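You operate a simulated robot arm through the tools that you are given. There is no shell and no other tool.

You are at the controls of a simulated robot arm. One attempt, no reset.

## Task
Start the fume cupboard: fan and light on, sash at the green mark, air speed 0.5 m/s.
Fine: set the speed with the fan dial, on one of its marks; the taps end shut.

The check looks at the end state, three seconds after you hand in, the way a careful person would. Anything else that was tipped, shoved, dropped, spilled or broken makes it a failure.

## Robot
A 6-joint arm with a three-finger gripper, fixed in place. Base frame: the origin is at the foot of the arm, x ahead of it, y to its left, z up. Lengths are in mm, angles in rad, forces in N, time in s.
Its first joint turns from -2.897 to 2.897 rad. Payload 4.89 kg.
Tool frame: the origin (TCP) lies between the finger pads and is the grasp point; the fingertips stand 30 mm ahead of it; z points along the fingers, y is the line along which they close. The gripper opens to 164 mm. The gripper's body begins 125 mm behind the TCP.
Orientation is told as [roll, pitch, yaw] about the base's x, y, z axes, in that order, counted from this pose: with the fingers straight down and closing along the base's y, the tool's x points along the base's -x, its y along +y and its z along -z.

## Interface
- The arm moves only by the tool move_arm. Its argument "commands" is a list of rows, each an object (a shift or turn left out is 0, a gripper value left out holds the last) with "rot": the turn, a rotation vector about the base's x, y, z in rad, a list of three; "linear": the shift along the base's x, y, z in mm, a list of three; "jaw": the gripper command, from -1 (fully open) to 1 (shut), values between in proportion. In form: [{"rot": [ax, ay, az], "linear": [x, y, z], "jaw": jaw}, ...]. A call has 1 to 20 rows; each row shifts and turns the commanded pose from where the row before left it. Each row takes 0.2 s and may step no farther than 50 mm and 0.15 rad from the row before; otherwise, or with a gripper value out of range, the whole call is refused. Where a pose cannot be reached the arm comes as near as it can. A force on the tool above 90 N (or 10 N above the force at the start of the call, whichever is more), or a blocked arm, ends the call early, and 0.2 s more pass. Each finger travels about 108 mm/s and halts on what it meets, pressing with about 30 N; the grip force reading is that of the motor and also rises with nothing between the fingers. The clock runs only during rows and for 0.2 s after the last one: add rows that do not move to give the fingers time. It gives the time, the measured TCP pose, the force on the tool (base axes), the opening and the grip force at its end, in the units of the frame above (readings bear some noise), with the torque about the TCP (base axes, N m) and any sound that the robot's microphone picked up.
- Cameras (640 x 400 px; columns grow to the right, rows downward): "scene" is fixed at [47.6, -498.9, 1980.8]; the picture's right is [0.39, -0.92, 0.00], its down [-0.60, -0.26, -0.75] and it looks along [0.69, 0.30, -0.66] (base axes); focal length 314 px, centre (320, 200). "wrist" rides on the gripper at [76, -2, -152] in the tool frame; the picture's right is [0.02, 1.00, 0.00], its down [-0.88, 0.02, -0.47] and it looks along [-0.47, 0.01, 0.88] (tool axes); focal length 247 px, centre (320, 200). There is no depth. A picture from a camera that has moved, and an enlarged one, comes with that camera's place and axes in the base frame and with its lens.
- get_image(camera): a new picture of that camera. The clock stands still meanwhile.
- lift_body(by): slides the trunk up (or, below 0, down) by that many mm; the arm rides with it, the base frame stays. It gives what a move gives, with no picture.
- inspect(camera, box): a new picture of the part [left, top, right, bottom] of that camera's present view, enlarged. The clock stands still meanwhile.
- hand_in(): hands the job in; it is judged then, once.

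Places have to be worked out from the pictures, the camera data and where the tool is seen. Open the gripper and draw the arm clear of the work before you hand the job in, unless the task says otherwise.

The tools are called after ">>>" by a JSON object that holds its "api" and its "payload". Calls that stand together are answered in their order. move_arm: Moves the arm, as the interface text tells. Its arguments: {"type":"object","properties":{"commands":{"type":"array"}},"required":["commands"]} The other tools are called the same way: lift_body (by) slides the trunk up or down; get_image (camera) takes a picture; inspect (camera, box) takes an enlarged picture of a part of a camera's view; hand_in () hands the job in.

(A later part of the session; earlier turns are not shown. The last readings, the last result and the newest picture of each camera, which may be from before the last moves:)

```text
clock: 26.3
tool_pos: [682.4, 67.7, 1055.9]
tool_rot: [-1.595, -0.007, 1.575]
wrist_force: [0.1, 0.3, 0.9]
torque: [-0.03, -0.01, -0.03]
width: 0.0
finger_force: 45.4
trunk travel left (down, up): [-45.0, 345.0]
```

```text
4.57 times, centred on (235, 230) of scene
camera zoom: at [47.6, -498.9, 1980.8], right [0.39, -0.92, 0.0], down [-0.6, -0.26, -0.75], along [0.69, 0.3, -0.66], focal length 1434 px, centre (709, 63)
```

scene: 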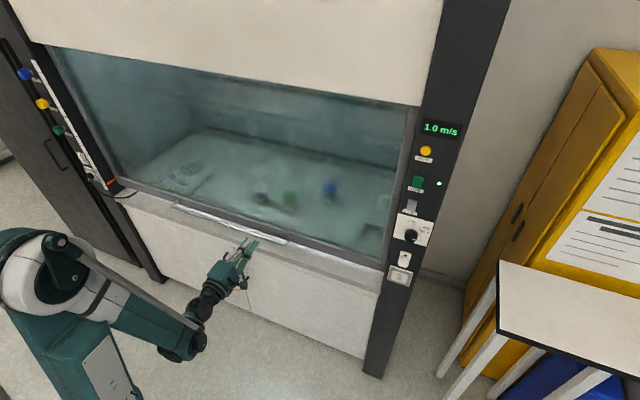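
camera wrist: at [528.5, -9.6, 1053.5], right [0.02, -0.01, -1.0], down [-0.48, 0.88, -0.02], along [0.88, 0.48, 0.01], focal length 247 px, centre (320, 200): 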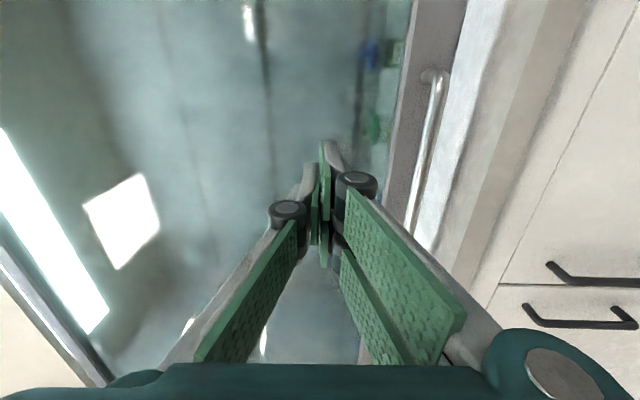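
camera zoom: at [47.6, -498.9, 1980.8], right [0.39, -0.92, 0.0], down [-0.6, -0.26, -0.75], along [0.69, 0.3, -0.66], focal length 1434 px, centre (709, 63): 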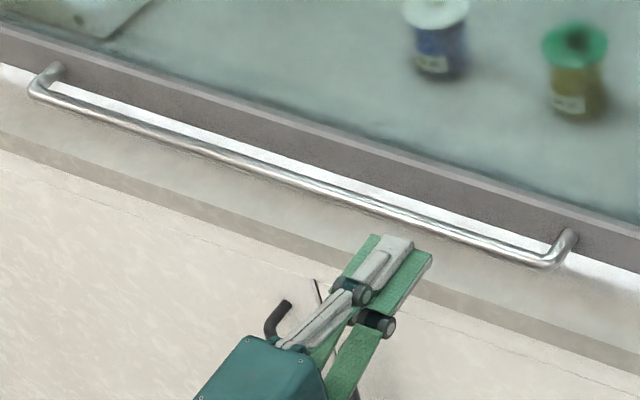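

Bar now fixes at about x≈814, z≈934 (rail behind at x≈858, counter top z≈858), giving room for fingers above and below it. I open the jaws to ~65 mm and move to y≈200, z≈934 with tips still short of the bar.

>>> {"api": "lift_body", "payload": {"by": -45}}

>>> {"api": "move_arm", "payload": {"commands": [{"linear": [0, 20, 0], "jaw": 0.2}, {"linear": [5, 20, -5], "jaw": 0.2}, {"linear": [5, 20, -10], "jaw": 0.2}, {"linear": [5, 20, -10], "jaw": 0.2}, {"linear": [5, 20, -15], "jaw": 0.2}, {"linear": [0, 20, -15], "jaw": 0.2}, {"linear": [0, 12, -15], "jaw": 0.2}, {"linear": [0, 0, -7], "jaw": 0.2}, {"jaw": 0.2}]}}

>>> {"api": "get_image", "payload": {"camera": "wrist"}}

>>> {"api": "get_image", "payload": {"camera": "scene"}}

```text
clock: 27.1
tool_pos: [681.7, 68.7, 1010.0]
tool_rot: [-1.593, -0.008, 1.573]
wrist_force: [-0.7, 0.6, 1.0]
torque: [-0.01, -0.03, 0.01]
width: 0.0
finger_force: 45.3
trunk travel left (down, up): [0.0, 390.0]
```

```text
clock: 29.1
tool_pos: [731.7, 191.4, 984.8]
tool_rot: [-1.622, -0.021, 1.581]
wrist_force: [-0.7, -0.6, -0.9]
torque: [-0.01, 0.03, 0.04]
width: 65.7
finger_force: 0.0
out of reach, approached as far as the arm can: row 3, 4, 5, 6, 7, 8
trunk travel left (down, up): [0.0, 390.0]
```

```text
taken
camera wrist: at [579.0, 113.8, 978.3], right [0.05, 0.0, -1.0], down [-0.48, 0.88, -0.02], along [0.88, 0.48, 0.04], focal length 247 px, centre (320, 200)
```

wrist: 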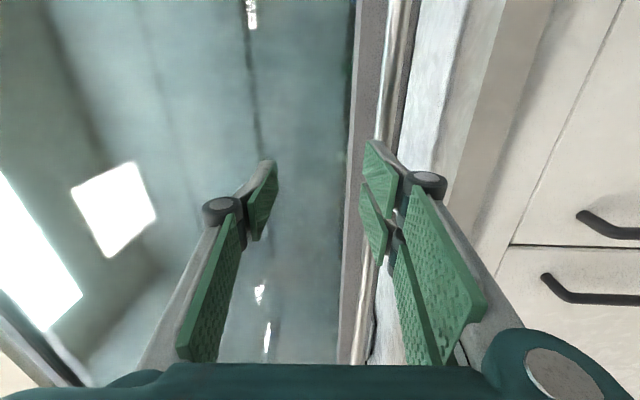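

```text
taken
```

scene: 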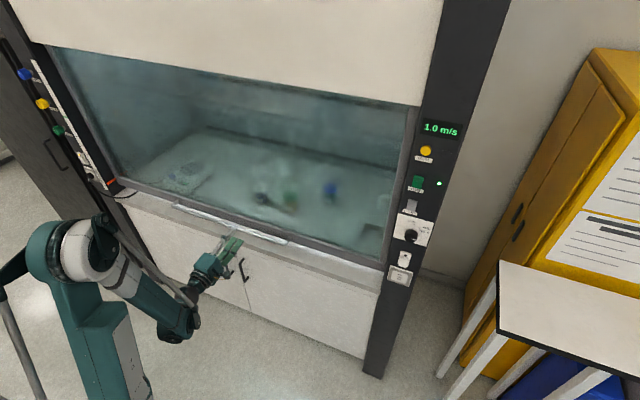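

The elbow's fold limit kept the tool at (732,191,985); being further forward should allow the lower height. I move forward 50 mm in small steps and check where it settles (tips stay clear of the bar either way).

>>> {"api": "move_arm", "payload": {"commands": [{"linear": [10, 0, 0], "jaw": 0.2}, {"linear": [10, 0, 0], "jaw": 0.2}, {"linear": [10, 0, 0], "jaw": 0.2}, {"linear": [10, 0, 0], "jaw": 0.2}, {"linear": [10, 0, 0], "jaw": 0.2}, {"jaw": 0.2}]}}

>>> {"api": "get_image", "payload": {"camera": "wrist"}}

```text
clock: 30.5
tool_pos: [785.2, 182.8, 985.1]
tool_rot: [-1.616, -0.018, 1.58]
wrist_force: [0.3, 0.3, 0.2]
torque: [-0.01, 0.0, 0.02]
width: 65.9
finger_force: 0.0
out of reach, approached as far as the arm can: row 1, 2
trunk travel left (down, up): [0.0, 390.0]
```

```text
taken
camera wrist: at [632.1, 105.7, 979.8], right [0.04, 0.0, -1.0], down [-0.48, 0.88, -0.03], along [0.88, 0.48, 0.04], focal length 247 px, centre (320, 200)
```

wrist: 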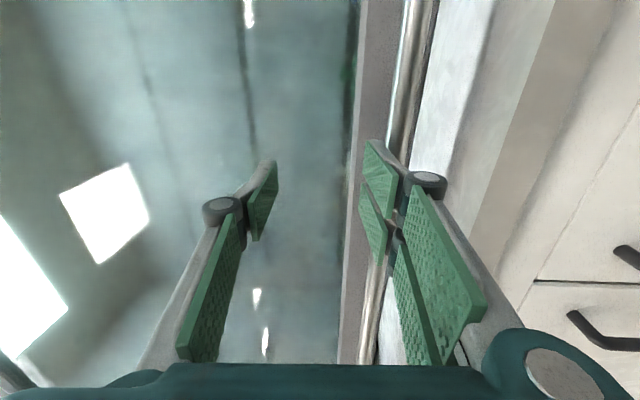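

The commanded pose follows the reached one; now at (785,183,985). To get down without the lower finger hitting the bar I back off to x≈765 and lower to z≈934.

>>> {"api": "move_arm", "payload": {"commands": [{"linear": [-10, 5, 0], "jaw": 0.2}, {"linear": [-12, 10, 0], "jaw": 0.2}, {"linear": [0, 5, -10], "jaw": 0.2}, {"linear": [0, 0, -10], "jaw": 0.2}, {"linear": [0, 0, -10], "jaw": 0.2}, {"linear": [0, 0, -10], "jaw": 0.2}, {"linear": [0, 0, -10], "jaw": 0.2}, {"jaw": 0.2}]}}

>>> {"api": "get_image", "payload": {"camera": "wrist"}}

>>> {"api": "inspect", "payload": {"camera": "scene", "box": [165, 195, 305, 280]}}

```text
clock: 32.3
tool_pos: [790.4, 194.6, 958.9]
tool_rot: [-1.618, -0.018, 1.579]
wrist_force: [0.6, 0.0, 0.5]
torque: [0.02, 0.01, 0.01]
width: 65.7
finger_force: 0.1
out of reach, approached as far as the arm can: row 2, 3, 4, 5, 6, 7
trunk travel left (down, up): [0.0, 390.0]
```

```text
taken
camera wrist: at [637.1, 117.9, 952.5], right [0.05, 0.0, -1.0], down [-0.48, 0.88, -0.03], along [0.88, 0.48, 0.04], focal length 247 px, centre (320, 200)
```

wrist: 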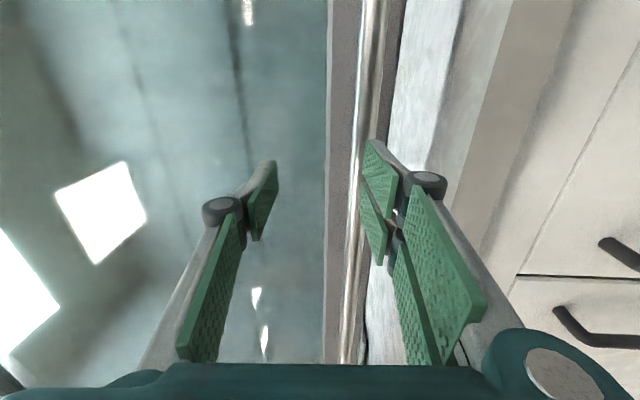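

```text
4.57 times, centred on (235, 238) of scene
camera zoom: at [47.6, -498.9, 1980.8], right [0.39, -0.92, 0.0], down [-0.6, -0.26, -0.75], along [0.69, 0.3, -0.66], focal length 1434 px, centre (709, 29)
```

zoom: 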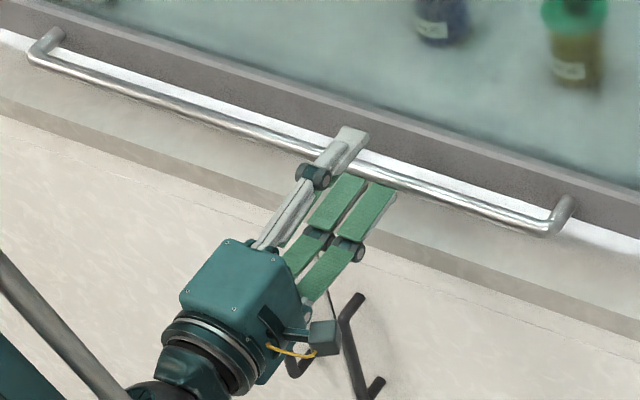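

The bar now passes between the open fingers (lower finger inner face ≈926 just under the bar, no force). I move forward ~15 mm so the tips pass the bar (rail is at ≈858), then check.

>>> {"api": "move_arm", "payload": {"commands": [{"linear": [5, 0, 0], "jaw": 0.2}, {"linear": [5, 0, 0], "jaw": 0.2}, {"linear": [4, 0, 0], "jaw": 0.2}, {"jaw": 0.2}]}}

>>> {"api": "inspect", "payload": {"camera": "wrist", "box": [260, 60, 480, 260]}}

>>> {"api": "inspect", "payload": {"camera": "scene", "box": [210, 205, 290, 265]}}

```text
clock: 33.3
tool_pos: [805.8, 193.4, 958.9]
tool_rot: [-1.617, -0.018, 1.579]
wrist_force: [-0.5, 0.9, 0.5]
torque: [-0.01, 0.01, -0.01]
width: 65.6
finger_force: 0.1
trunk travel left (down, up): [0.0, 390.0]
```

```text
2.00 times, centred on (370, 160) of wrist
camera zoom: at [652.9, 115.7, 952.6], right [0.05, 0.0, -1.0], down [-0.48, 0.88, -0.03], along [0.88, 0.48, 0.04], focal length 494 px, centre (220, 280)
```

zoom: 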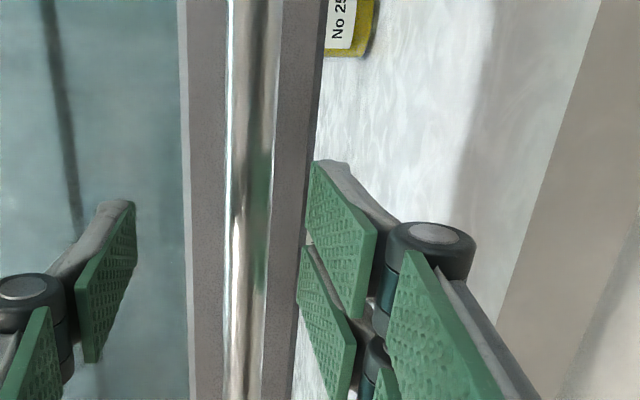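

```text
6.67 times, centred on (250, 235) of scene
camera zoom: at [47.6, -498.9, 1980.8], right [0.39, -0.92, 0.0], down [-0.6, -0.26, -0.75], along [0.69, 0.3, -0.66], focal length 2090 px, centre (787, -33)
```

zoom: 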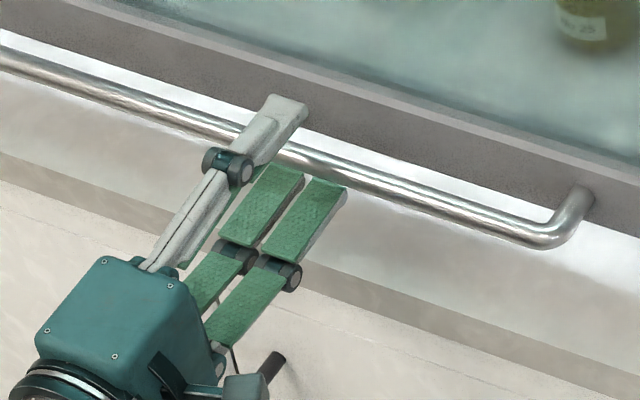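

The bar sits between the jaws with tips past it (bar ≈ z 948, a little below centre). I close the jaws on it.

>>> {"api": "move_arm", "payload": {"commands": [{"jaw": 0.5}, {"jaw": 0.8}, {"jaw": 1}, {"jaw": 1}, {"jaw": 1}]}}

>>> {"api": "inspect", "payload": {"camera": "wrist", "box": [260, 60, 480, 260]}}

>>> {"api": "inspect", "payload": {"camera": "scene", "box": [75, 150, 145, 210]}}

```text
clock: 34.5
tool_pos: [806.3, 194.5, 958.7]
tool_rot: [-1.618, -0.017, 1.58]
wrist_force: [1.2, -1.2, 1.9]
torque: [-1.93, -0.05, -0.19]
width: 18.5
finger_force: 45.0
trunk travel left (down, up): [0.0, 390.0]
```

```text
2.00 times, centred on (370, 160) of wrist
camera zoom: at [652.4, 115.7, 952.6], right [0.05, 0.0, -1.0], down [-0.48, 0.88, -0.03], along [0.88, 0.48, 0.04], focal length 494 px, centre (220, 280)
```

zoom: 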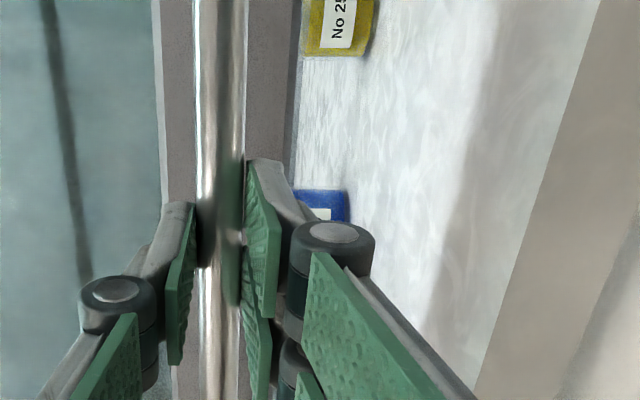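

```text
6.67 times, centred on (110, 180) of scene
camera zoom: at [47.6, -498.9, 1980.8], right [0.39, -0.92, 0.0], down [-0.6, -0.26, -0.75], along [0.69, 0.3, -0.66], focal length 2090 px, centre (1720, 333)
```

zoom: 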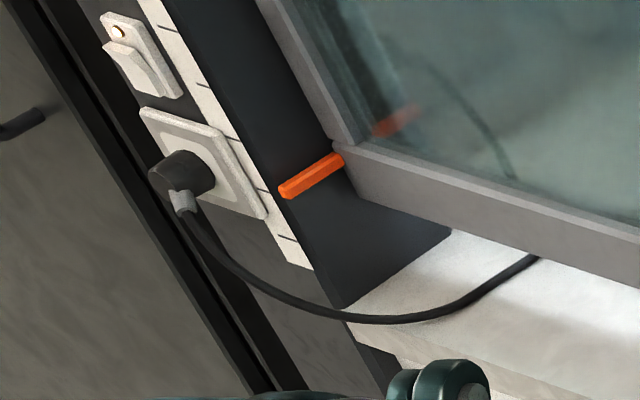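

The bar is gripped (18.5 mm) and the sash moved up freely ~15 mm with almost no force. Pointer needs roughly 337 mm more; I lift with the trunk, which keeps the arm posture and a straight vertical path — first 150 mm.

>>> {"api": "lift_body", "payload": {"by": 150}}

>>> {"api": "get_image", "payload": {"camera": "scene"}}

```text
clock: 36.3
tool_pos: [804.4, 193.2, 1108.5]
tool_rot: [-1.615, -0.018, 1.58]
wrist_force: [0.9, -3.2, 5.1]
torque: [-1.9, -0.2, -0.27]
width: 18.2
finger_force: 44.6
trunk travel left (down, up): [-150.0, 240.0]
```

```text
taken
```

scene: 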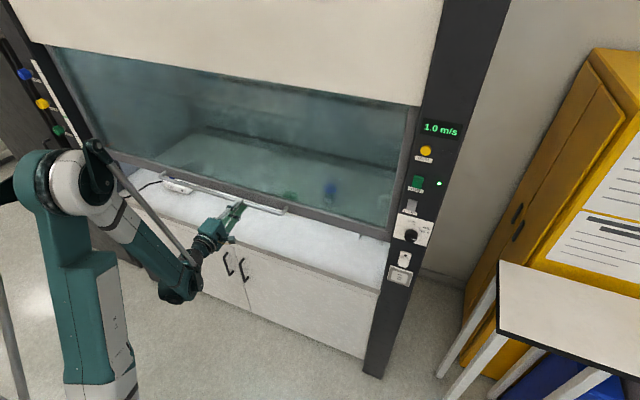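

The sash follows well (5 N). I check the pointer against the scale at this intermediate height to calibrate.

>>> {"api": "inspect", "payload": {"camera": "scene", "box": [60, 120, 130, 180]}}

>>> {"api": "inspect", "payload": {"camera": "scene", "box": [40, 90, 110, 150]}}

```text
6.67 times, centred on (95, 150) of scene
camera zoom: at [47.6, -498.9, 1980.8], right [0.39, -0.92, 0.0], down [-0.6, -0.26, -0.75], along [0.69, 0.3, -0.66], focal length 2090 px, centre (1820, 533)
```

zoom: 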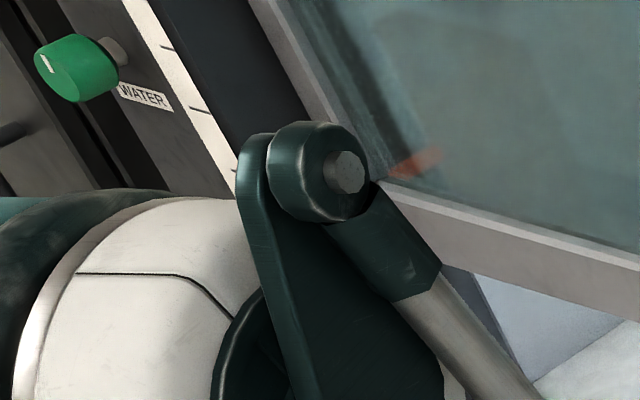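

```text
6.67 times, centred on (75, 120) of scene
camera zoom: at [47.6, -498.9, 1980.8], right [0.39, -0.92, 0.0], down [-0.6, -0.26, -0.75], along [0.69, 0.3, -0.66], focal length 2090 px, centre (1953, 733)
```

zoom: 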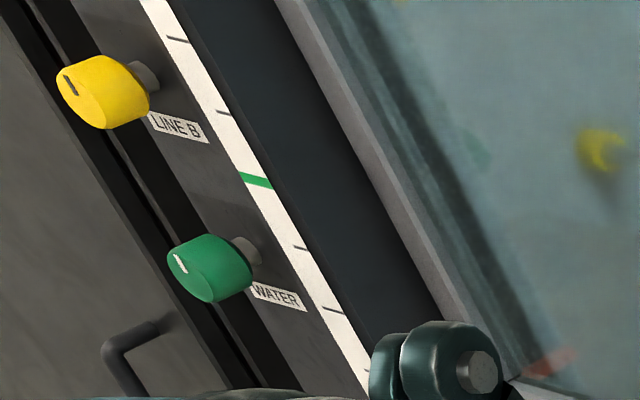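

The elbow hides the pointer here. I'll do the rest of the lift with the arm itself (elbow rises less), 170 mm in small rows, stopping ~18 mm below the expected mark.

>>> {"api": "move_arm", "payload": {"commands": [{"linear": [0, 0, 10], "jaw": 1}, {"linear": [0, 0, 10], "jaw": 1}, {"linear": [0, 0, 10], "jaw": 1}, {"linear": [0, 0, 10], "jaw": 1}, {"linear": [0, 0, 10], "jaw": 1}, {"linear": [0, 0, 10], "jaw": 1}, {"linear": [0, 0, 10], "jaw": 1}, {"linear": [0, 0, 10], "jaw": 1}, {"linear": [0, 0, 10], "jaw": 1}]}}

>>> {"api": "get_image", "payload": {"camera": "scene"}}

```text
clock: 38.3
tool_pos: [806.1, 192.3, 1199.9]
tool_rot: [-1.616, -0.018, 1.58]
wrist_force: [2.6, -7.0, 7.7]
torque: [-1.91, -0.14, 0.11]
width: 18.1
finger_force: 44.8
trunk travel left (down, up): [-150.0, 240.0]
```

```text
taken
```

scene: 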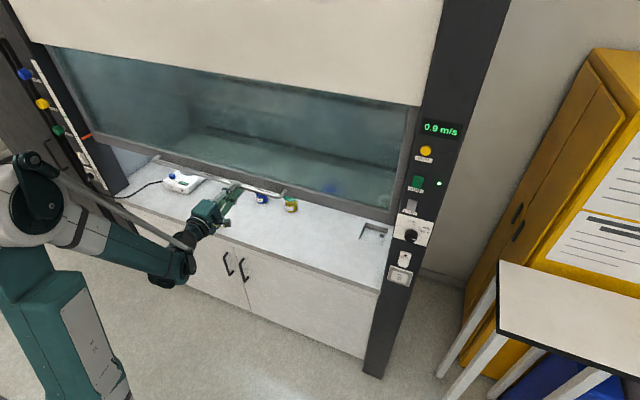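

The pointer is visible again and the sash is at TCP z=1200; display 0.9 m/s. I zoom on pointer and green mark.

>>> {"api": "inspect", "payload": {"camera": "scene", "box": [50, 100, 110, 150]}}

```text
8.00 times, centred on (80, 125) of scene
camera zoom: at [47.6, -498.9, 1980.8], right [0.39, -0.92, 0.0], down [-0.6, -0.26, -0.75], along [0.69, 0.3, -0.66], focal length 2509 px, centre (2240, 800)
```

zoom: 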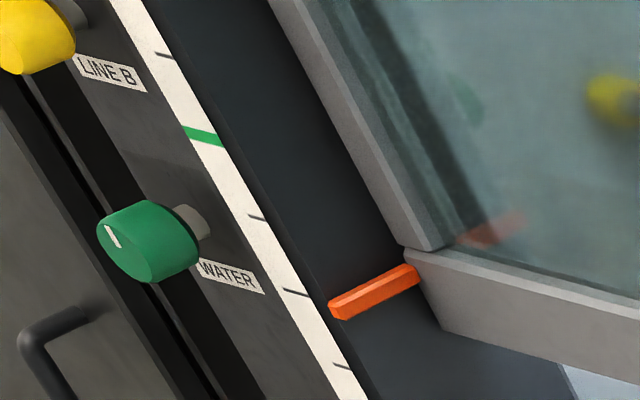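

The pointer sits ~2–3 mm above the tick that is two 50-mm ticks below green, so ≈97 mm more is needed. I lift 97 mm and check.

>>> {"api": "move_arm", "payload": {"commands": [{"linear": [0, 0, 10], "jaw": 1}, {"linear": [0, 0, 10], "jaw": 1}, {"linear": [0, 0, 10], "jaw": 1}, {"linear": [0, 0, 10], "jaw": 1}, {"linear": [0, 0, 10], "jaw": 1}, {"linear": [0, 0, 10], "jaw": 1}, {"linear": [0, 0, 10], "jaw": 1}, {"linear": [0, 0, 10], "jaw": 1}, {"linear": [0, 0, 10], "jaw": 1}, {"linear": [0, 0, 7], "jaw": 1}, {"jaw": 1}]}}

>>> {"api": "inspect", "payload": {"camera": "scene", "box": [45, 90, 105, 140]}}

>>> {"api": "get_image", "payload": {"camera": "scene"}}

```text
clock: 40.7
tool_pos: [805.3, 193.0, 1295.4]
tool_rot: [-1.617, -0.018, 1.58]
wrist_force: [5.1, -1.7, 8.0]
torque: [-1.89, -0.17, -0.09]
width: 18.1
finger_force: 44.9
trunk travel left (down, up): [-150.0, 240.0]
```

```text
8.00 times, centred on (75, 115) of scene
camera zoom: at [47.6, -498.9, 1980.8], right [0.39, -0.92, 0.0], down [-0.6, -0.26, -0.75], along [0.69, 0.3, -0.66], focal length 2509 px, centre (2280, 880)
```

zoom: 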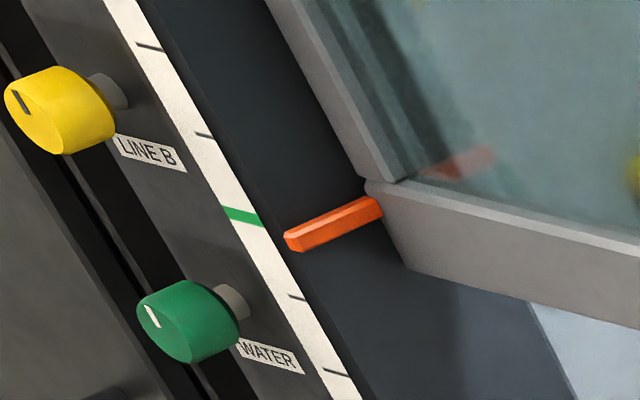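

```text
taken
```

scene: 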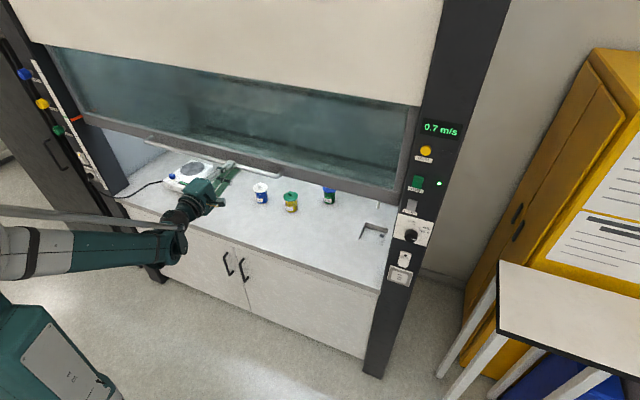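

Pointer now appears level with the green mark (my estimate within a few mm). I loosen the grip slightly to see if the sash holds its height, before checking more exactly.

>>> {"api": "move_arm", "payload": {"commands": [{"jaw": 0.6}, {"jaw": 0.6}, {"jaw": 0.6}]}}

>>> {"api": "inspect", "payload": {"camera": "scene", "box": [45, 90, 105, 140]}}

>>> {"api": "inspect", "payload": {"camera": "wrist", "box": [220, 60, 440, 260]}}

```text
clock: 41.5
tool_pos: [804.9, 193.3, 1294.7]
tool_rot: [-1.617, -0.019, 1.579]
wrist_force: [0.2, -0.2, -0.1]
torque: [0.02, 0.0, -0.02]
width: 32.7
finger_force: 0.0
trunk travel left (down, up): [-150.0, 240.0]
```

```text
8.00 times, centred on (75, 115) of scene
camera zoom: at [47.6, -498.9, 1980.8], right [0.39, -0.92, 0.0], down [-0.6, -0.26, -0.75], along [0.69, 0.3, -0.66], focal length 2509 px, centre (2280, 880)
```

zoom: 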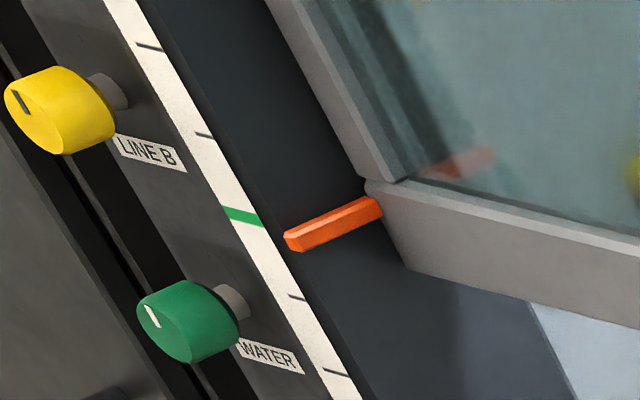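

```text
2.00 times, centred on (330, 160) of wrist
camera zoom: at [652.2, 115.9, 1289.4], right [0.04, 0.0, -1.0], down [-0.48, 0.88, -0.03], along [0.88, 0.48, 0.04], focal length 494 px, centre (300, 280)
```

zoom: 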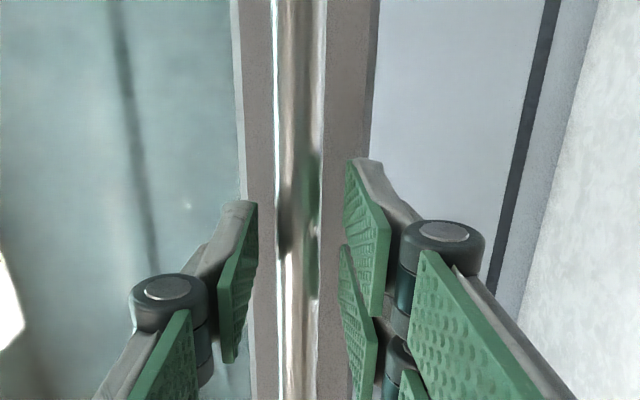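

The sash stays put when released (pointer unchanged). I open wider, back straight off the bar, then yaw the tool left at the pointer's own height to read the pointer against the mark without parallax.

>>> {"api": "move_arm", "payload": {"commands": [{"jaw": 0.1}, {"jaw": 0.1}, {"linear": [-15, 0, 0], "jaw": 0.1}, {"linear": [-20, 0, 0], "jaw": 0.1}, {"linear": [-20, 0, 0], "jaw": 0.1}, {"linear": [-20, 0, 0], "jaw": 0.1}, {"linear": [-10, 10, 5], "jaw": 0.1}, {"linear": [0, 20, 5], "rot": [0, 0, 0.1], "jaw": 0.1}, {"linear": [0, 20, 5], "rot": [0, 0, 0.1], "jaw": 0.1}, {"linear": [0, 20, 5], "rot": [0, 0, 0.1], "jaw": 0.1}, {"linear": [0, 20, 0], "rot": [0, 0, 0.1], "jaw": 0.1}, {"linear": [0, 10, 0], "rot": [0, 0, 0.1], "jaw": 0.1}, {"linear": [0, 10, 0], "rot": [0, 0, 0.1], "jaw": 0.1}, {"jaw": 0.1}]}}

>>> {"api": "get_image", "payload": {"camera": "wrist"}}

>>> {"api": "get_image", "payload": {"camera": "scene"}}

```text
clock: 44.5
tool_pos: [721.1, 275.3, 1331.4]
tool_rot: [-1.671, -0.017, 1.974]
wrist_force: [-0.1, 0.2, 0.0]
torque: [0.02, -0.01, -0.03]
width: 73.9
finger_force: 0.1
out of reach, approached as far as the arm can: row 11, 12, 13
trunk travel left (down, up): [-150.0, 240.0]
```

```text
taken
camera wrist: at [610.0, 145.5, 1317.5], right [0.09, 0.04, -1.0], down [-0.78, 0.63, -0.05], along [0.62, 0.78, 0.09], focal length 247 px, centre (320, 200)
```

wrist: 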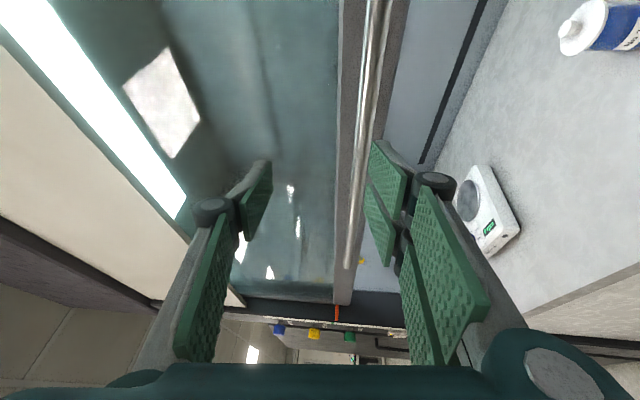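

```text
taken
```

scene: 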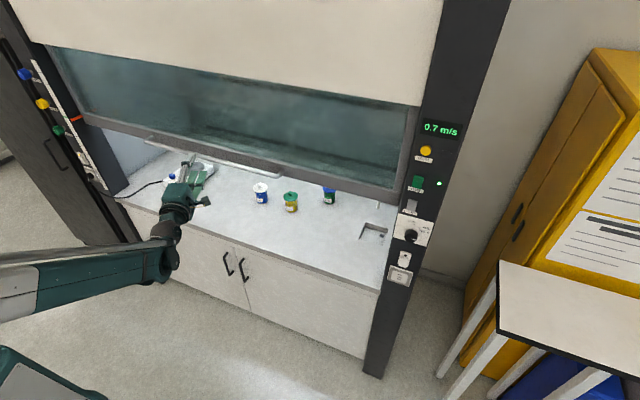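

The wrist camera is now at z≈1317, practically level with the pointer; I zoom in on the pointer and scale at (337,312).

>>> {"api": "inspect", "payload": {"camera": "wrist", "box": [310, 295, 370, 345]}}

>>> {"api": "inspect", "payload": {"camera": "wrist", "box": [322, 300, 352, 325]}}

>>> {"api": "inspect", "payload": {"camera": "scene", "box": [45, 90, 105, 140]}}

```text
8.00 times, centred on (340, 320) of wrist
camera zoom: at [610.0, 145.5, 1317.5], right [0.09, 0.04, -1.0], down [-0.78, 0.63, -0.05], along [0.62, 0.78, 0.09], focal length 1976 px, centre (160, -760)
```

zoom: 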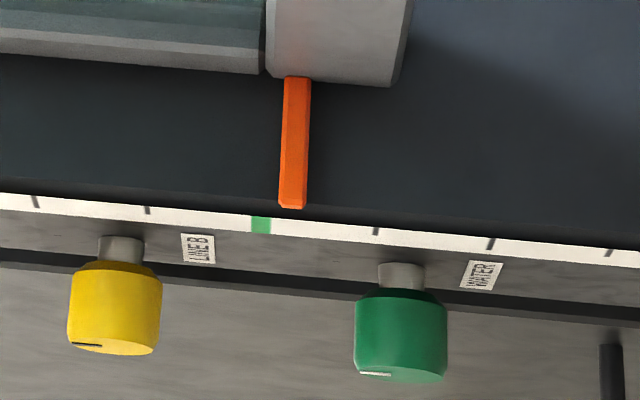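

```text
16.00 times, centred on (337, 312) of wrist
camera zoom: at [610.0, 145.5, 1317.5], right [0.09, 0.04, -1.0], down [-0.78, 0.63, -0.05], along [0.62, 0.78, 0.09], focal length 3952 px, centre (48, -1600)
```

zoom: 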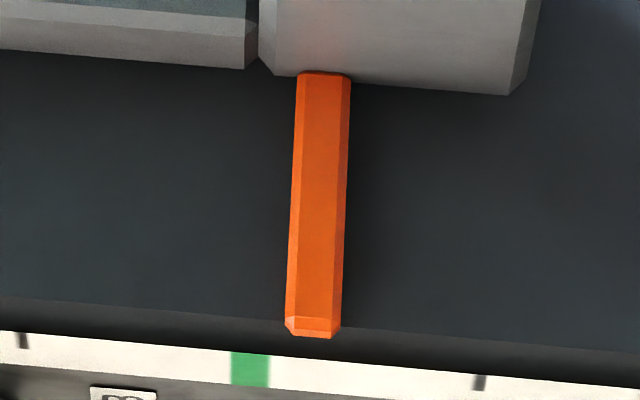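

```text
8.00 times, centred on (75, 115) of scene
camera zoom: at [47.6, -498.9, 1980.8], right [0.39, -0.92, 0.0], down [-0.6, -0.26, -0.75], along [0.69, 0.3, -0.66], focal length 2509 px, centre (2280, 880)
```

zoom: 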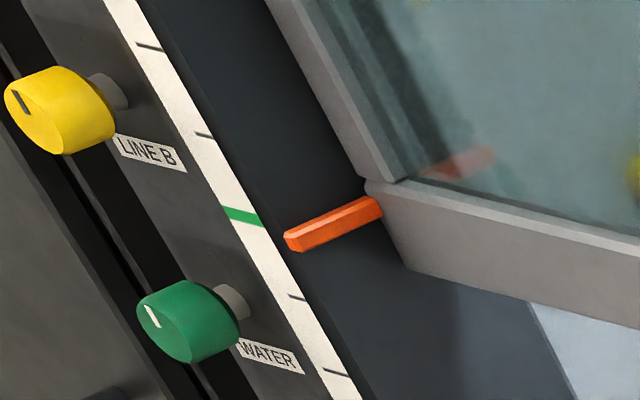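

Level view shows the pointer ≈31 px (zoomed) below green where 50 mm = 114 px, i.e. still ≈13.5 mm low. I go back to the bar: undo the yaw and line up at y≈195, z≈1295 short of the bar.

>>> {"api": "move_arm", "payload": {"commands": [{"linear": [0, -10, -5], "rot": [0, 0, -0.1], "jaw": 0.1}, {"linear": [0, -20, -10], "rot": [0, 0, -0.1], "jaw": 0.1}, {"linear": [0, -20, -10], "rot": [0, 0, -0.1], "jaw": 0.1}, {"linear": [0, -20, -8], "rot": [0, 0, -0.1], "jaw": 0.1}, {"linear": [0, -12, -4], "rot": [0, 0, 0], "jaw": 0.1}, {"jaw": 0.1}]}}

>>> {"api": "get_image", "payload": {"camera": "wrist"}}

```text
clock: 45.9
tool_pos: [719.3, 208.4, 1309.0]
tool_rot: [-1.685, -0.017, 1.636]
wrist_force: [-0.4, -0.3, 0.0]
torque: [-0.04, -0.02, -0.04]
width: 74.0
finger_force: 0.1
out of reach, approached as far as the arm can: row 1, 2
trunk travel left (down, up): [-150.0, 240.0]
```

```text
taken
camera wrist: at [572.4, 121.8, 1292.0], right [0.11, 0.0, -0.99], down [-0.53, 0.85, -0.06], along [0.84, 0.53, 0.1], focal length 247 px, centre (320, 200)
```

wrist: 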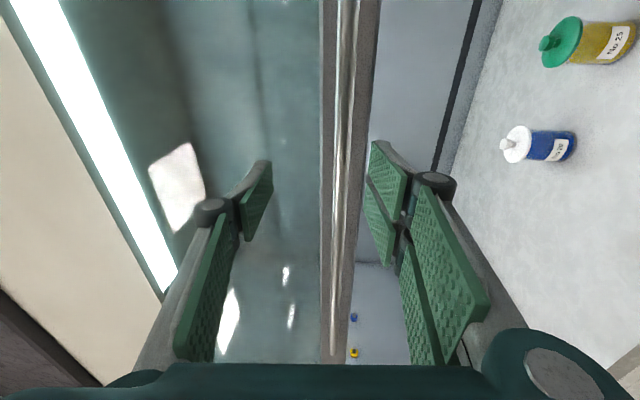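

The tool ended tilted ~0.11 rad up and yawed 0.06; I correct that, set z≈1295, y≈197, and check alignment with the bar.

>>> {"api": "move_arm", "payload": {"commands": [{"linear": [5, -4, -5], "rot": [0, 0.04, -0.03], "jaw": 0.2}, {"linear": [5, -4, -5], "rot": [0, 0.04, -0.03], "jaw": 0.2}, {"linear": [5, -4, -4], "rot": [0, 0.03, 0], "jaw": 0.2}, {"linear": [5, 0, 0], "jaw": 0.2}, {"jaw": 0.2}]}}

>>> {"api": "inspect", "payload": {"camera": "wrist", "box": [220, 60, 440, 260]}}

```text
clock: 47.1
tool_pos: [742.8, 188.9, 1294.0]
tool_rot: [-1.614, -0.036, 1.584]
wrist_force: [0.7, 0.0, -0.7]
torque: [-0.02, -0.01, -0.01]
width: 65.4
finger_force: 0.1
out of reach, approached as far as the arm can: row 3, 4
trunk travel left (down, up): [-150.0, 240.0]
```

```text
2.00 times, centred on (330, 160) of wrist
camera zoom: at [591.2, 110.7, 1288.2], right [0.04, 0.02, -1.0], down [-0.48, 0.88, -0.01], along [0.87, 0.48, 0.04], focal length 494 px, centre (300, 280)
```

zoom: 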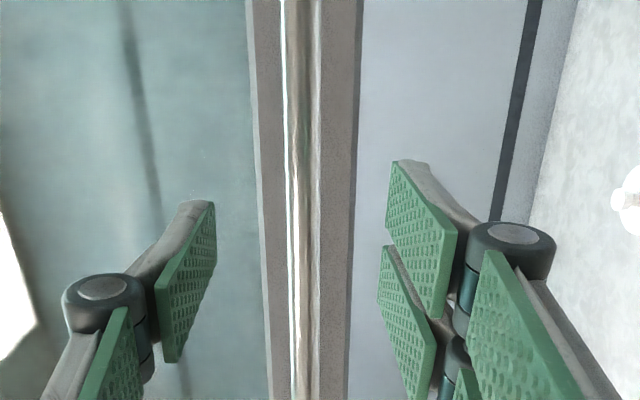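

Aligned: the bar is centred between the jaws at z≈1294. I advance 62 mm to x≈805 and close.

>>> {"api": "move_arm", "payload": {"commands": [{"linear": [15, 1, 0], "jaw": 0.2}, {"linear": [15, 1, 0], "jaw": 0.2}, {"linear": [15, 1, 0], "jaw": 0.2}, {"linear": [15, 1, 0], "jaw": 0.2}, {"jaw": 0.2}, {"jaw": 0.6}, {"jaw": 0.8}, {"jaw": 1}, {"jaw": 1}, {"jaw": 1}]}}

>>> {"api": "inspect", "payload": {"camera": "scene", "box": [45, 90, 105, 140]}}

```text
clock: 49.3
tool_pos: [809.9, 179.0, 1295.3]
tool_rot: [-1.607, -0.03, 1.582]
wrist_force: [3.5, -2.2, 6.8]
torque: [-1.86, -0.15, -0.27]
width: 18.6
finger_force: 44.8
out of reach, approached as far as the arm can: row 1, 2, 3, 4
trunk travel left (down, up): [-150.0, 240.0]
```

```text
8.00 times, centred on (75, 115) of scene
camera zoom: at [47.6, -498.9, 1980.8], right [0.39, -0.92, 0.0], down [-0.6, -0.26, -0.75], along [0.69, 0.3, -0.66], focal length 2509 px, centre (2280, 880)
```

zoom: 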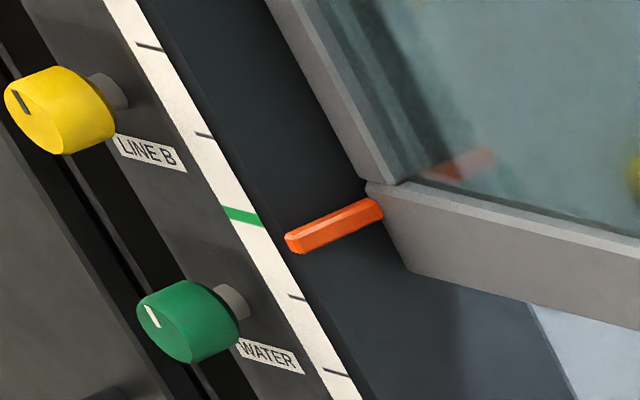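

Gripped again at z=1295.3 with the pointer essentially where it was. I raise by 14 mm using the trunk for a pure vertical motion.

>>> {"api": "lift_body", "payload": {"by": 14}}

>>> {"api": "inspect", "payload": {"camera": "scene", "box": [45, 90, 105, 140]}}

```text
clock: 49.9
tool_pos: [808.4, 179.4, 1308.6]
tool_rot: [-1.607, -0.032, 1.582]
wrist_force: [1.8, -3.0, 5.4]
torque: [-1.91, -0.16, -0.08]
width: 18.1
finger_force: 44.7
trunk travel left (down, up): [-164.0, 226.0]
```

```text
8.00 times, centred on (75, 115) of scene
camera zoom: at [47.6, -498.9, 1980.8], right [0.39, -0.92, 0.0], down [-0.6, -0.26, -0.75], along [0.69, 0.3, -0.66], focal length 2509 px, centre (2280, 880)
```

zoom: 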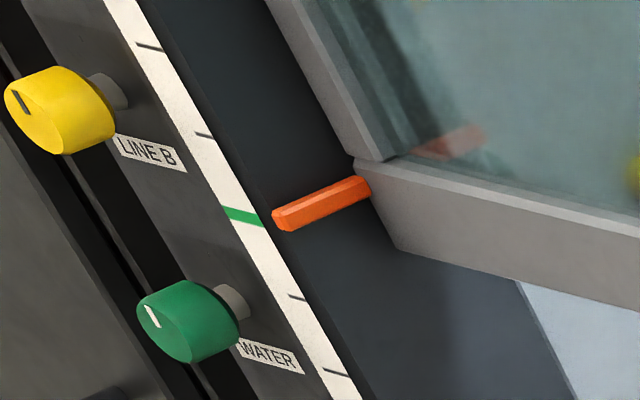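

By the level reading the pointer should now be on the mark. I release, back off, and repeat the level check with the wrist camera.

>>> {"api": "move_arm", "payload": {"commands": [{"jaw": 0.6}, {"jaw": 0.2}, {"jaw": 0.2}, {"linear": [-15, 0, 0], "jaw": 0.2}, {"linear": [-20, 0, 0], "jaw": 0.2}, {"linear": [-20, 0, 0], "jaw": 0.2}, {"linear": [-10, 5, 0], "jaw": 0.2}, {"linear": [0, 20, 0], "rot": [0, 0, 0.1], "jaw": 0.2}, {"linear": [0, 20, 0], "rot": [0, 0, 0.1], "jaw": 0.2}, {"linear": [0, 20, 0], "rot": [0, 0, 0.1], "jaw": 0.2}, {"linear": [0, 20, 0], "rot": [0, 0, 0.1], "jaw": 0.2}, {"jaw": 0.2}]}}

>>> {"api": "inspect", "payload": {"camera": "wrist", "box": [290, 280, 390, 360]}}

>>> {"api": "inspect", "payload": {"camera": "scene", "box": [45, 90, 105, 140]}}

```text
clock: 52.5
tool_pos: [744.3, 242.5, 1318.7]
tool_rot: [-1.638, -0.032, 1.881]
wrist_force: [-0.1, 0.5, 0.2]
torque: [0.01, 0.0, -0.01]
width: 65.5
finger_force: 0.0
out of reach, approached as far as the arm can: row 10, 11
trunk travel left (down, up): [-164.0, 226.0]
```

```text
5.00 times, centred on (340, 320) of wrist
camera zoom: at [621.3, 124.0, 1307.8], right [0.06, 0.03, -1.0], down [-0.72, 0.7, -0.02], along [0.69, 0.72, 0.06], focal length 1235 px, centre (220, -400)
```

zoom: 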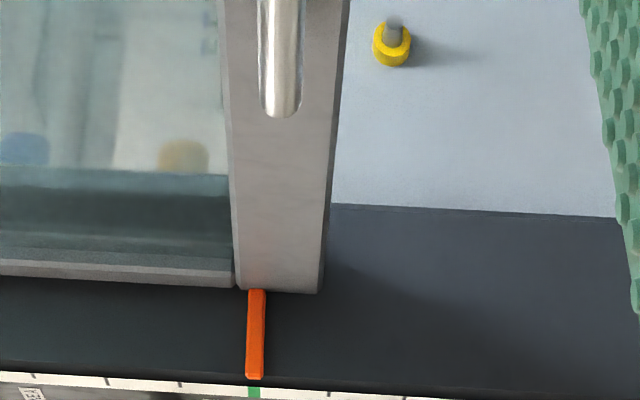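

```text
8.00 times, centred on (75, 115) of scene
camera zoom: at [47.6, -498.9, 1980.8], right [0.39, -0.92, 0.0], down [-0.6, -0.26, -0.75], along [0.69, 0.3, -0.66], focal length 2509 px, centre (2280, 880)
```

zoom: 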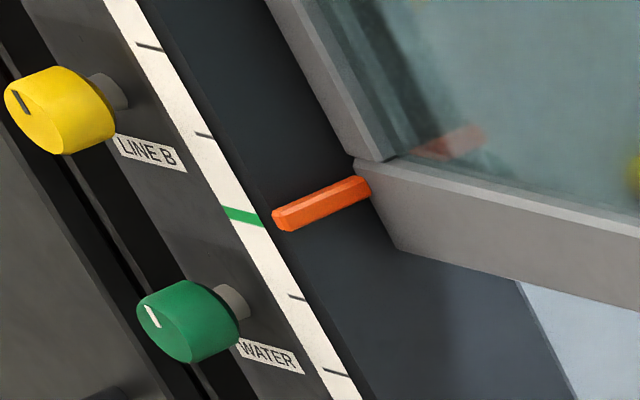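

Pointer and green mark now line up. I zoom tighter for a final reading.

>>> {"api": "inspect", "payload": {"camera": "wrist", "box": [310, 340, 346, 370]}}

>>> {"api": "inspect", "payload": {"camera": "scene", "box": [400, 110, 460, 250]}}

```text
13.33 times, centred on (328, 355) of wrist
camera zoom: at [621.3, 124.0, 1307.8], right [0.06, 0.03, -1.0], down [-0.72, 0.7, -0.02], along [0.69, 0.72, 0.06], focal length 3293 px, centre (213, -1867)
```

zoom: 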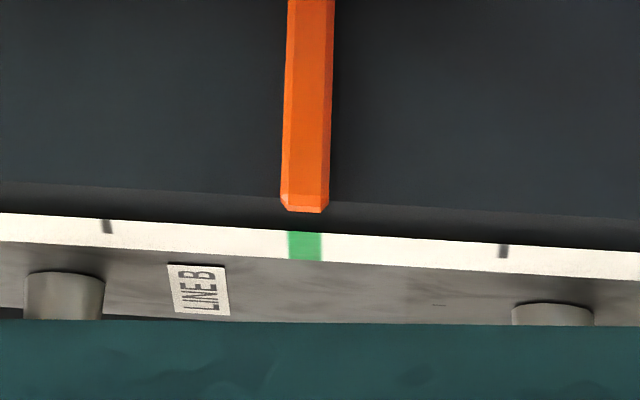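

```text
2.86 times, centred on (430, 180) of scene
camera zoom: at [47.6, -498.9, 1980.8], right [0.39, -0.92, 0.0], down [-0.6, -0.26, -0.75], along [0.69, 0.3, -0.66], focal length 896 px, centre (6, 257)
```

zoom: 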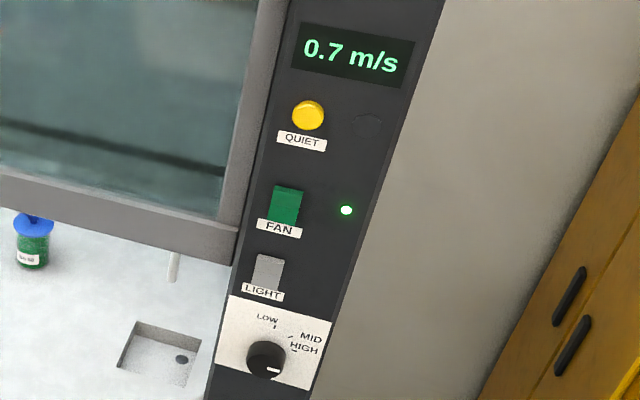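

The pointer is centred on the green mark (both at column 305). Display reads 0.7 m/s with the dial on HIGH. I check the three taps' pointers on the left post before turning to the dial.

>>> {"api": "inspect", "payload": {"camera": "scene", "box": [10, 60, 40, 85]}}

>>> {"api": "inspect", "payload": {"camera": "scene", "box": [30, 90, 60, 115]}}

>>> {"api": "inspect", "payload": {"camera": "scene", "box": [45, 118, 75, 143]}}

>>> {"api": "inspect", "payload": {"camera": "scene", "box": [345, 190, 405, 245]}}

```text
16.00 times, centred on (25, 72) of scene
camera zoom: at [47.6, -498.9, 1980.8], right [0.39, -0.92, 0.0], down [-0.6, -0.26, -0.75], along [0.69, 0.3, -0.66], focal length 5017 px, centre (5040, 2240)
```

zoom: 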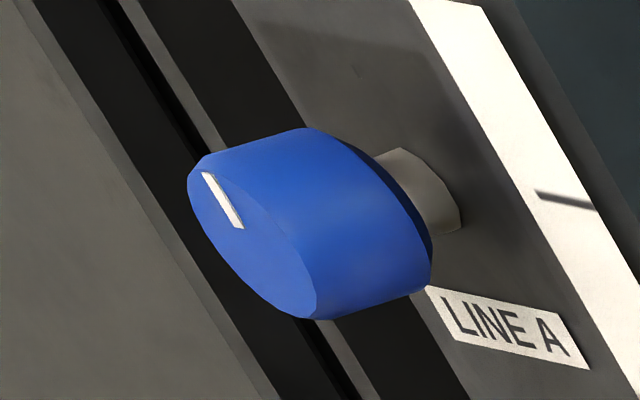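

```text
16.00 times, centred on (45, 102) of scene
camera zoom: at [47.6, -498.9, 1980.8], right [0.39, -0.92, 0.0], down [-0.6, -0.26, -0.75], along [0.69, 0.3, -0.66], focal length 5017 px, centre (4720, 1760)
```

zoom: 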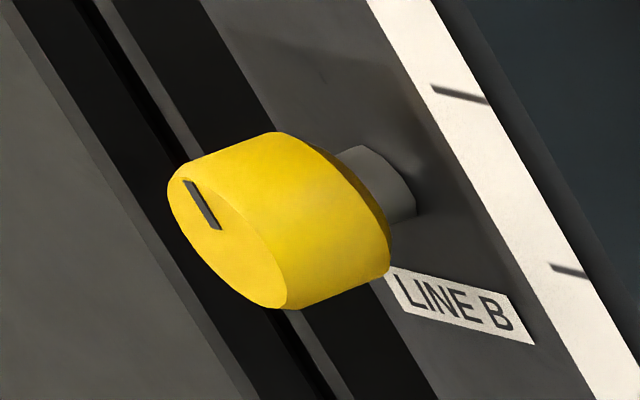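

```text
16.00 times, centred on (60, 130) of scene
camera zoom: at [47.6, -498.9, 1980.8], right [0.39, -0.92, 0.0], down [-0.6, -0.26, -0.75], along [0.69, 0.3, -0.66], focal length 5017 px, centre (4480, 1312)
```

zoom: 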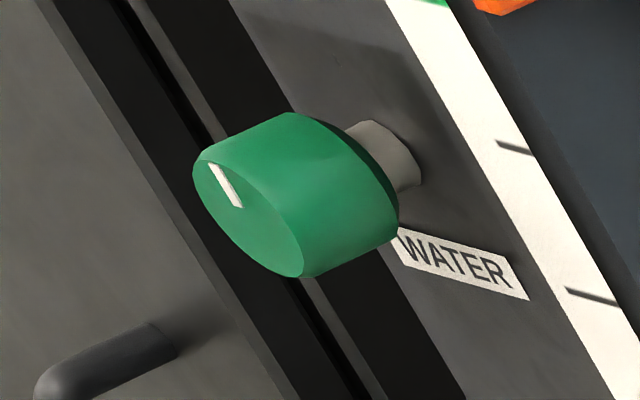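

```text
7.27 times, centred on (375, 218) of scene
camera zoom: at [47.6, -498.9, 1980.8], right [0.39, -0.92, 0.0], down [-0.6, -0.26, -0.75], along [0.69, 0.3, -0.66], focal length 2281 px, centre (-80, 73)
```

zoom: 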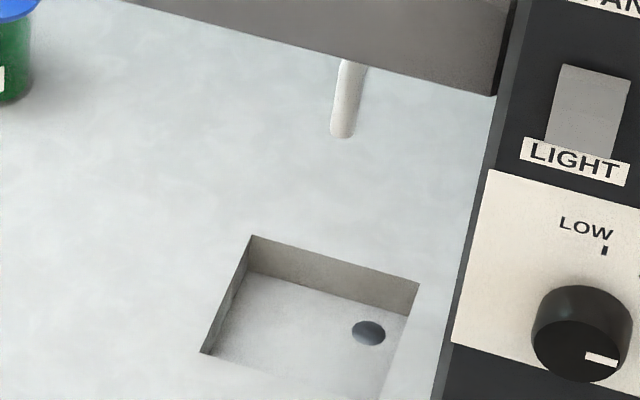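

All three taps share the same "shut" orientation and nothing flows at the spout. Now the dial: HIGH gives 0.7, so MID should give 0.5. I undo the yaw, roll the tool back (jaws closing along y), and swing toward the panel at x≈700, keeping away from the bar.

>>> {"api": "move_arm", "payload": {"commands": [{"linear": [-5, -20, 0], "rot": [0, 0, -0.1], "jaw": 0.3}, {"linear": [-5, -20, 0], "rot": [0, 0, -0.1], "jaw": 0.3}, {"linear": [-5, -20, 0], "rot": [0, 0.03, -0.1], "jaw": 0.3}, {"linear": [-5, -20, 0], "rot": [0.1, 0.03, 0], "jaw": 0.3}, {"linear": [-5, -20, 0], "rot": [0.15, 0, 0], "jaw": 0.3}, {"linear": [0, -20, 0], "rot": [0.15, 0, 0], "jaw": 0.3}, {"linear": [0, -20, 0], "rot": [0.15, 0, 0], "jaw": 0.3}, {"linear": [0, -20, 0], "rot": [0.15, 0, 0], "jaw": 0.3}, {"linear": [0, -20, 0], "rot": [0.15, 0, 0], "jaw": 0.3}, {"linear": [0, -20, 0], "rot": [0.15, 0, 0], "jaw": 0.3}, {"linear": [0, -20, 0], "rot": [0.15, 0, 0], "jaw": 0.3}, {"linear": [0, -20, 0], "rot": [0.15, 0, 0], "jaw": 0.3}, {"jaw": 0.3}]}}

>>> {"api": "get_image", "payload": {"camera": "scene"}}

>>> {"api": "get_image", "payload": {"camera": "wrist"}}

```text
clock: 55.3
tool_pos: [720.2, 12.5, 1321.6]
tool_rot: [-1.604, -1.332, 1.599]
wrist_force: [0.2, 0.0, 0.0]
torque: [0.0, 0.02, -0.02]
width: 57.5
finger_force: 0.2
out of reach, approached as far as the arm can: row 1
trunk travel left (down, up): [-164.0, 226.0]
```

```text
taken
```

scene: 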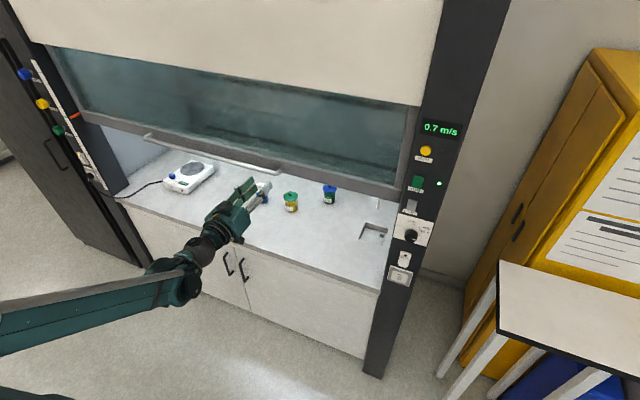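

```text
taken
camera wrist: at [567.2, -6.8, 1247.8], right [0.01, 0.97, -0.26], down [-0.48, 0.23, 0.85], along [0.88, 0.12, 0.46], focal length 247 px, centre (320, 200)
```

wrist: 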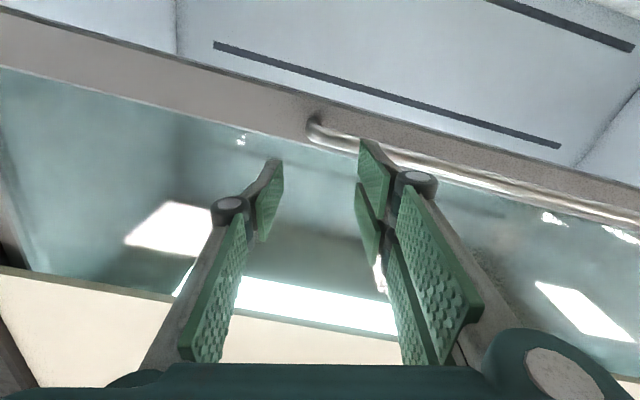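

Clear of the bar now. I finish the roll and continue right and down toward the dial (target y≈-498, z≈1238), tips staying at x≈725.

>>> {"api": "move_arm", "payload": {"commands": [{"linear": [0, -30, 0], "rot": [0.1, 0, 0], "jaw": 0.2}, {"linear": [0, -30, 0], "rot": [0.1, 0, 0], "jaw": 0.2}, {"linear": [0, -30, 0], "rot": [0.05, 0, 0], "jaw": 0.2}, {"linear": [0, -30, 0], "jaw": 0.2}, {"linear": [-5, -30, 0], "jaw": 0.2}, {"linear": [-5, -30, 0], "jaw": 0.2}, {"linear": [-5, -30, -5], "jaw": 0.2}, {"linear": [-5, -30, -5], "jaw": 0.2}, {"linear": [-5, -30, -10], "jaw": 0.2}, {"linear": [0, -30, -10], "jaw": 0.2}, {"linear": [0, -30, -10], "jaw": 0.2}, {"linear": [0, -30, -10], "jaw": 0.2}, {"linear": [0, -30, -10], "jaw": 0.2}, {"linear": [0, -30, -10], "jaw": 0.2}, {"linear": [0, -30, -10], "jaw": 0.2}, {"linear": [0, -30, 0], "jaw": 0.2}, {"linear": [0, -20, 0], "jaw": 0.2}, {"jaw": 0.2}]}}

>>> {"api": "get_image", "payload": {"camera": "wrist"}}

>>> {"api": "get_image", "payload": {"camera": "scene"}}

```text
clock: 59.1
tool_pos: [695.3, -476.0, 1240.3]
tool_rot: [2.03, -1.558, -2.037]
wrist_force: [0.0, -1.0, 0.4]
torque: [0.03, -0.02, 0.05]
width: 65.4
finger_force: 0.1
out of reach, approached as far as the arm can: row 1
trunk travel left (down, up): [-164.0, 226.0]
```

```text
taken
camera wrist: at [543.7, -475.7, 1162.7], right [0.01, 1.0, -0.01], down [-0.48, 0.01, 0.88], along [0.88, 0.0, 0.48], focal length 247 px, centre (320, 200)
```

wrist: 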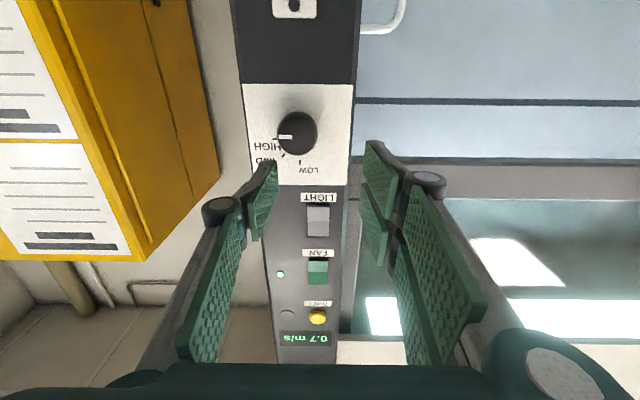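

```text
taken
```

scene: 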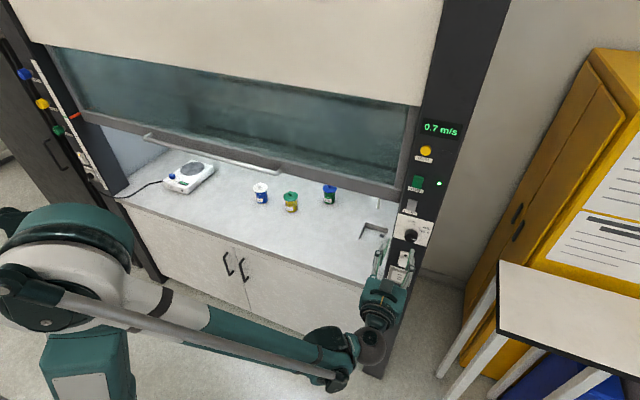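

The dial is in clear view with the jaws level. I zoom to find its centre precisely.

>>> {"api": "inspect", "payload": {"camera": "wrist", "box": [235, 80, 360, 190]}}

>>> {"api": "inspect", "payload": {"camera": "scene", "box": [385, 205, 445, 265]}}

```text
3.64 times, centred on (298, 135) of wrist
camera zoom: at [543.7, -475.7, 1162.7], right [0.01, 1.0, -0.01], down [-0.48, 0.01, 0.88], along [0.88, 0.0, 0.48], focal length 898 px, centre (402, 436)
```

zoom: 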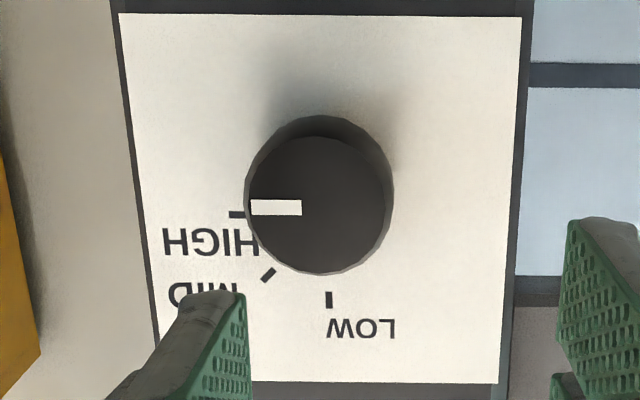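

```text
6.67 times, centred on (415, 235) of scene
camera zoom: at [47.6, -498.9, 1980.8], right [0.39, -0.92, 0.0], down [-0.6, -0.26, -0.75], along [0.69, 0.3, -0.66], focal length 2090 px, centre (-313, -33)
```

zoom: 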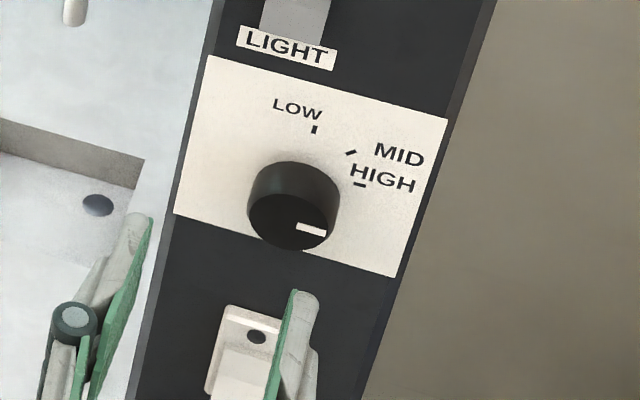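

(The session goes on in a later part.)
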